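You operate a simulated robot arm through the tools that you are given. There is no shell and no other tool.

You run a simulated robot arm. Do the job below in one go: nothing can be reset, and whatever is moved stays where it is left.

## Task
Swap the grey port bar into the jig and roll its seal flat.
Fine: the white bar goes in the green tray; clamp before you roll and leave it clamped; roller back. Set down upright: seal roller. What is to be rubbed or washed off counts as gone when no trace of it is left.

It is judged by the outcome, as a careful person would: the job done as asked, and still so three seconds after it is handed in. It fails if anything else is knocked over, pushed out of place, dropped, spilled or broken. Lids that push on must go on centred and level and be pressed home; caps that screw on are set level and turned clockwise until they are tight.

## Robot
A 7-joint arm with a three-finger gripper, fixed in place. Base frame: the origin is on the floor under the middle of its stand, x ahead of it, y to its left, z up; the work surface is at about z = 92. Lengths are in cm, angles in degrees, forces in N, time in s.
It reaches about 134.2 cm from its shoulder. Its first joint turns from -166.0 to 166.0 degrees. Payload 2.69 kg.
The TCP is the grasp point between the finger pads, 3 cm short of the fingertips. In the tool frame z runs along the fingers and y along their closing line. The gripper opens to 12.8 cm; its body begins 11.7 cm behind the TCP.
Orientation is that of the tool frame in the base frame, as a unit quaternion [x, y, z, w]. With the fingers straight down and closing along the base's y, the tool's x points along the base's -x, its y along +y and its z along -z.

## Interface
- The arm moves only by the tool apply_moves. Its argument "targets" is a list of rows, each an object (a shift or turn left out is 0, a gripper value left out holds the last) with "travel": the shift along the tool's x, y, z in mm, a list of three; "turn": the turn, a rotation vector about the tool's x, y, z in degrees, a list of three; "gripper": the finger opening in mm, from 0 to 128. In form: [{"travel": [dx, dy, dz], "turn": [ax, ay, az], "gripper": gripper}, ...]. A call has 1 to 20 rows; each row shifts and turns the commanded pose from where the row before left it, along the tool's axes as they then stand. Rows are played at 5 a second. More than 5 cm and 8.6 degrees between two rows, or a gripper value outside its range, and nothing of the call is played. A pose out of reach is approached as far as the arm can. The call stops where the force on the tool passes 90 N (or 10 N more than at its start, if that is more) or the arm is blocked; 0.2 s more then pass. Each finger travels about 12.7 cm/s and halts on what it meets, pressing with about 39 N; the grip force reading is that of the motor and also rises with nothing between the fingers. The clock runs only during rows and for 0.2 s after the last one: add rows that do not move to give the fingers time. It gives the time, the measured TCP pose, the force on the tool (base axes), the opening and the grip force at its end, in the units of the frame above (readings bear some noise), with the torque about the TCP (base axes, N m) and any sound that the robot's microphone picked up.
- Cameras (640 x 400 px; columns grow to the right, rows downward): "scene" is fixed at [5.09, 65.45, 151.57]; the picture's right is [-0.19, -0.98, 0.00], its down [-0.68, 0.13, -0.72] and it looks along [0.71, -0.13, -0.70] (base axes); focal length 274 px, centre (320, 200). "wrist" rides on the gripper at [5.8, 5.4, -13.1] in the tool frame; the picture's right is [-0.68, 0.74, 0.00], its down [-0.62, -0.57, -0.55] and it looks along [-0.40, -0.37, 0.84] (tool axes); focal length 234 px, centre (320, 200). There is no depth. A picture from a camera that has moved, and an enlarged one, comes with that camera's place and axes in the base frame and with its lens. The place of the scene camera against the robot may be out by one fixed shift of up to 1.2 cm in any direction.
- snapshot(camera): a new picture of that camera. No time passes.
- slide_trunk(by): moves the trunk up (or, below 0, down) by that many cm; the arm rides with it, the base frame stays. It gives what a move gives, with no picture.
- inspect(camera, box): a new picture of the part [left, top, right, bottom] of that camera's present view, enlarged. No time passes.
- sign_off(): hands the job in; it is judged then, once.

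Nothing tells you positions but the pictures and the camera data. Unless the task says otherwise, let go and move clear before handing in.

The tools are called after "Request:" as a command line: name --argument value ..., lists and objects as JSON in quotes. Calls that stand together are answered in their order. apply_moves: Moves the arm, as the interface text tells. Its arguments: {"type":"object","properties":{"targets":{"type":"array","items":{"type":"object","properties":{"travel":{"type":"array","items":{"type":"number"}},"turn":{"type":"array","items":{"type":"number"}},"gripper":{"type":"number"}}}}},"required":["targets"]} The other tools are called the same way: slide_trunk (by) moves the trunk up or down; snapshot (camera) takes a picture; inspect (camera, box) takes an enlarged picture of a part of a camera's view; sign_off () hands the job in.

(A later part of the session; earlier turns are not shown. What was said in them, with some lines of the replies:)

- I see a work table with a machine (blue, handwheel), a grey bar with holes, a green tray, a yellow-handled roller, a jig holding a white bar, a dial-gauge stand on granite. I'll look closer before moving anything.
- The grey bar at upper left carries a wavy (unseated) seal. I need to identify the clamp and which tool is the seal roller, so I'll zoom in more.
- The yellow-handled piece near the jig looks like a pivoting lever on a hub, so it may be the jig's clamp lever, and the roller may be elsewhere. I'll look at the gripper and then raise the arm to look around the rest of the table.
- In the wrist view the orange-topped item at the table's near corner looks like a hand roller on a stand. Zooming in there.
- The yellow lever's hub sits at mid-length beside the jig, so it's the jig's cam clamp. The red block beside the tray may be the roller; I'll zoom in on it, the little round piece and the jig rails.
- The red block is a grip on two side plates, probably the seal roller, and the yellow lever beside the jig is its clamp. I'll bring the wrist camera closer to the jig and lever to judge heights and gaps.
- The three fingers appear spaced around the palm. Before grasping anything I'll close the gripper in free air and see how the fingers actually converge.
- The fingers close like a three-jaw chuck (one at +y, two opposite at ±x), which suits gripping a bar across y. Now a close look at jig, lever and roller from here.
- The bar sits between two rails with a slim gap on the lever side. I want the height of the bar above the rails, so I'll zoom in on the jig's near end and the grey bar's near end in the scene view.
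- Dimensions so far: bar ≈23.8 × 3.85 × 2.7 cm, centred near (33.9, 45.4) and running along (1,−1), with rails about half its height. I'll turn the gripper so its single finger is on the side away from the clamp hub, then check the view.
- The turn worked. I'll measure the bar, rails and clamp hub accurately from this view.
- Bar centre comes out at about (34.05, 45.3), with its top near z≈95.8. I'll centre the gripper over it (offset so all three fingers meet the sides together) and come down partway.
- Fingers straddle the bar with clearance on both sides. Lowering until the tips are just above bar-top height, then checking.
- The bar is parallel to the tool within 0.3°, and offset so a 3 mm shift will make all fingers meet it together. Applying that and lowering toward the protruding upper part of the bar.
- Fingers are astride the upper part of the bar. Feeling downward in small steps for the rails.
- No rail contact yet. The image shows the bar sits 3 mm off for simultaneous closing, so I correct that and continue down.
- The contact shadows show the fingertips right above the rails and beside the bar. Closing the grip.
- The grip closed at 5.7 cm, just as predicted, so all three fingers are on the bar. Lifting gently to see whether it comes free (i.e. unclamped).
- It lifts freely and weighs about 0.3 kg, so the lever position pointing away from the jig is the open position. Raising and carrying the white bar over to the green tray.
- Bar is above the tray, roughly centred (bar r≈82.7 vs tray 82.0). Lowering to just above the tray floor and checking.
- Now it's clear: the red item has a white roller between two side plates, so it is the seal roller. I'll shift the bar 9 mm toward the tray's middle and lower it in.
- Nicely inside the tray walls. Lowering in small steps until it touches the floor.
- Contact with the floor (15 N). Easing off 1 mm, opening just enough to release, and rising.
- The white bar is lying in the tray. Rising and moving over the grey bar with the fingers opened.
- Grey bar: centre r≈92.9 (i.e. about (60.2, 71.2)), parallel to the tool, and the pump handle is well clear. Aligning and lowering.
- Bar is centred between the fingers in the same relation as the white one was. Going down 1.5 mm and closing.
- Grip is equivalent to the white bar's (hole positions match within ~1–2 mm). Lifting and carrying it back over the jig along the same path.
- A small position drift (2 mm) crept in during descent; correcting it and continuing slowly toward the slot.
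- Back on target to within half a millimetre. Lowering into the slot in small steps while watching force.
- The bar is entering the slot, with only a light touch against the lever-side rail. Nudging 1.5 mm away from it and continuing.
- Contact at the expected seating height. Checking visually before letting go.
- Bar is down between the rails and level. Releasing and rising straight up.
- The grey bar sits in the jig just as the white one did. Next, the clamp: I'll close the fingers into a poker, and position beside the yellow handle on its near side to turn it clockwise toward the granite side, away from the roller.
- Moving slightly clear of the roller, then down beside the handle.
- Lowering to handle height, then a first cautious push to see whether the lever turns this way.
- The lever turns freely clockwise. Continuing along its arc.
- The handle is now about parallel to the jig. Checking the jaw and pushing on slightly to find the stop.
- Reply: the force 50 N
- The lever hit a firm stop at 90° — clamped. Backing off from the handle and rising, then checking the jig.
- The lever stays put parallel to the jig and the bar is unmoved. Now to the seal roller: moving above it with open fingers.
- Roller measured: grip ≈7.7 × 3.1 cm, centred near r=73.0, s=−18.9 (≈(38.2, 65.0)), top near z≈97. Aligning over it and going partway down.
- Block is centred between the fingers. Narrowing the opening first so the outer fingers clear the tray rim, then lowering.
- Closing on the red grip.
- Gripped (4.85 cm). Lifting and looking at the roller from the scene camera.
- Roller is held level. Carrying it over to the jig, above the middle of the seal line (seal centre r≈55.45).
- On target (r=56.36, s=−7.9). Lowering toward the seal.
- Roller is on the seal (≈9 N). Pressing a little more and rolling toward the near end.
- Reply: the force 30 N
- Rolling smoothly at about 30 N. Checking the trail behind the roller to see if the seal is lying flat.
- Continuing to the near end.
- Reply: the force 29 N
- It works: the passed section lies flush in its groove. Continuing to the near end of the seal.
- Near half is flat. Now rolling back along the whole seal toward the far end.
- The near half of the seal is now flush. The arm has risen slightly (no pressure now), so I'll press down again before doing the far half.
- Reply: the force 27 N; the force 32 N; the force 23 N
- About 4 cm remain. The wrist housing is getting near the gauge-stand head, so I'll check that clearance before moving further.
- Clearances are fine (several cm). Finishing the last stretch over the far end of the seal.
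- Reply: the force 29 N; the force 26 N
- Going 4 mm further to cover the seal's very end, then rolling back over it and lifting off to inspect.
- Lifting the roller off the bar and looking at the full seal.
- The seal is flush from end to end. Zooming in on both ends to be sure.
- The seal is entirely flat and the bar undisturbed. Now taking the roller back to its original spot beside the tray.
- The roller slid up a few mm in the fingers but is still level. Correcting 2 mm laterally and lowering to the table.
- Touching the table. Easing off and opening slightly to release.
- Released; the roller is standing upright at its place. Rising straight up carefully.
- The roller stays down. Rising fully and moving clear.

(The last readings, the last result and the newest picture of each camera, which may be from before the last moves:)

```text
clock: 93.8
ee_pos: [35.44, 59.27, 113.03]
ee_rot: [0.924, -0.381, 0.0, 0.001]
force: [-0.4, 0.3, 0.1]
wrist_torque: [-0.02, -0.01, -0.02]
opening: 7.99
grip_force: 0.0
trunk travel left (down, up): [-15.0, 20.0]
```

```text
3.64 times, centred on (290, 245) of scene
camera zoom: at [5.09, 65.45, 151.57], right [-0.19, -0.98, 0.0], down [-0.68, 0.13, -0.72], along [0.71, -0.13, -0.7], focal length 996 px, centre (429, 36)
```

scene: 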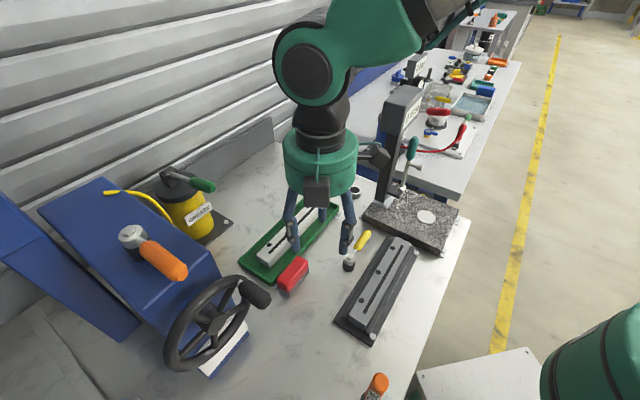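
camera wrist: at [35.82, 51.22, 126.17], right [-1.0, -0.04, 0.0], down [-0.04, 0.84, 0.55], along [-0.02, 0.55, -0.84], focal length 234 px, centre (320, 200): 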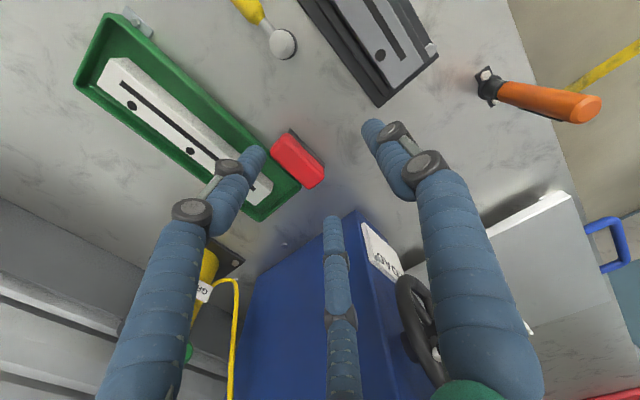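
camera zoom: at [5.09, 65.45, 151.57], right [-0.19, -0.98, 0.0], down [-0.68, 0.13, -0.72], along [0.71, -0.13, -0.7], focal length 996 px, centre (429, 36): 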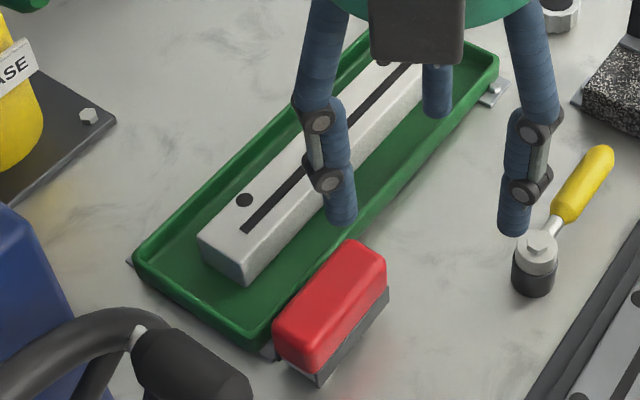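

Everything looks right. A last comparison of the roller's place with the original view, and of the clamp lever.

Request:
inspect --camera "scene" --box '[270, 250, 315, 300]'

Request:
apply_moves --targets '[{"travel": [20, 30, -20]}, {"travel": [20, 30, -20]}, {"travel": [0, 30, -20]}, {"travel": [0, 0, -20]}, {}, {}]'

Request:
snapshot --camera "wrist"

Request:
snapshot --camera "scene"

```text
8.00 times, centred on (292, 275) of scene
camera zoom: at [5.09, 65.45, 151.57], right [-0.19, -0.98, 0.0], down [-0.68, 0.13, -0.72], along [0.71, -0.13, -0.7], focal length 2192 px, centre (540, -400)
```

zoom: 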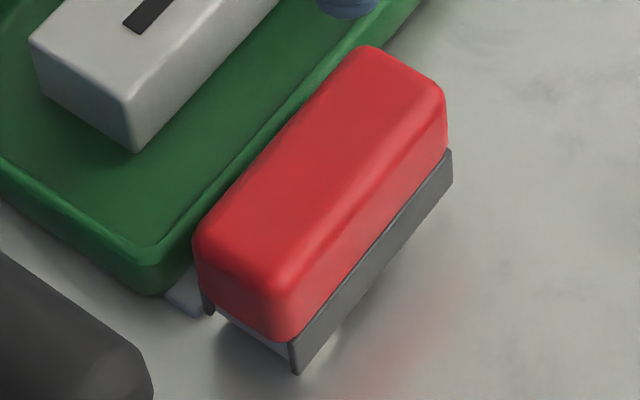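

```text
clock: 95.2
ee_pos: [31.58, 49.67, 121.14]
ee_rot: [0.924, -0.382, 0.0, 0.0]
force: [0.1, -1.2, 0.7]
wrist_torque: [-0.01, 0.01, 0.0]
opening: 7.99
grip_force: 0.0
trunk travel left (down, up): [-15.0, 20.0]
```

```text
taken
camera wrist: at [31.95, 41.73, 134.16], right [-1.0, -0.04, 0.0], down [-0.04, 0.84, 0.55], along [-0.02, 0.55, -0.84], focal length 234 px, centre (320, 200)
```

wrist: 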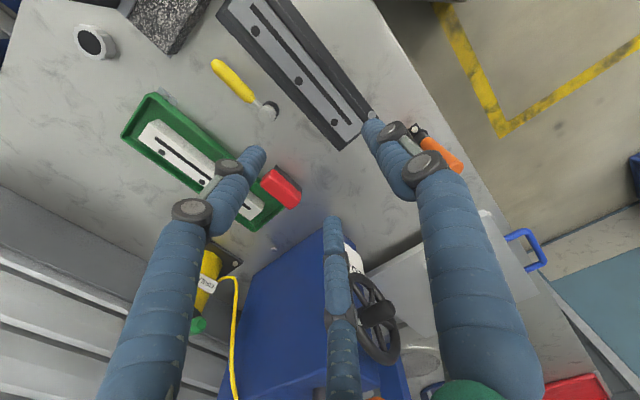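

```text
taken
```

scene: 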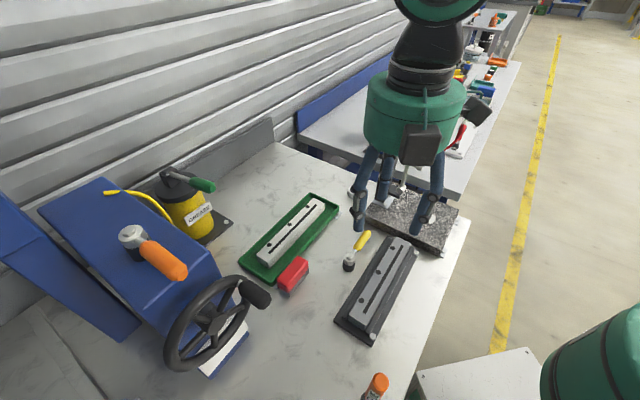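

Request:
inspect --camera "wrist" --box '[195, 40, 295, 130]'

Request:
inspect --camera "scene" --box '[330, 220, 420, 300]'

```text
4.44 times, centred on (245, 85) of wrist
camera zoom: at [31.95, 41.73, 134.16], right [-1.0, -0.04, 0.0], down [-0.04, 0.84, 0.55], along [-0.02, 0.55, -0.84], focal length 1041 px, centre (653, 711)
```

zoom: 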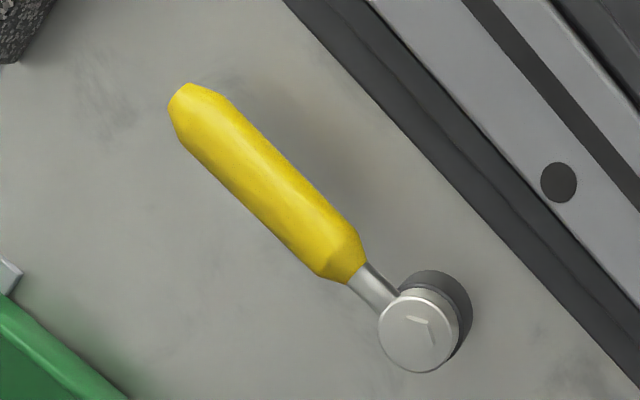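

```text
5.00 times, centred on (375, 260) of scene
camera zoom: at [5.09, 65.45, 151.57], right [-0.19, -0.98, 0.0], down [-0.68, 0.13, -0.72], along [0.71, -0.13, -0.7], focal length 1370 px, centre (45, -100)
```

zoom: 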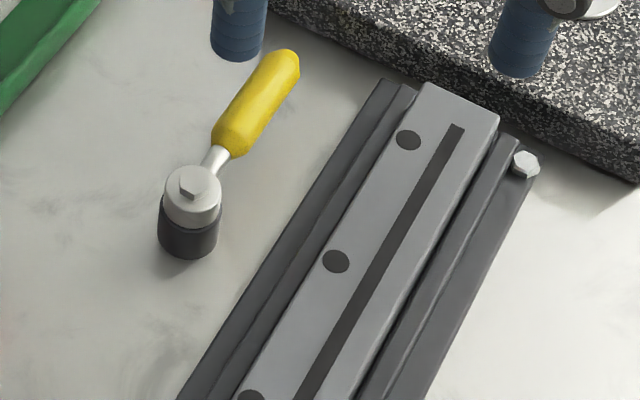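

The grey bar is in the jig with its seal flush end to end. The clamp lever is at its 90° stop, the white bar lies in the green tray, and the roller stands upright where it was. The arm is empty and clear, so I'm handing the job in.

Request:
sign_off

```text
The job is handed in.
```

I've finished the swap and handed it in, and the last pictures show everything in place:

- **White bar:** it is lying flat in the green tray.
- **Grey port bar:** it is seated between the jig rails in the same spot the white bar had.
- **Clamp:** I turned the yellow lever 90° to its hard stop before rolling and left it there. The jig rails did not visibly move, so I'm relying on the lever being fully at its stop.
- **Seal:** I rolled it over its full length at mostly 20–30 N. Close-ups of both ends show it flush in its groove with no bumps left.
- **Roller:** it is standing upright beside the tray, within a few millimetres of where it started.

The gripper is empty and raised clear above the jig. I saw nothing else knocked over or moved.
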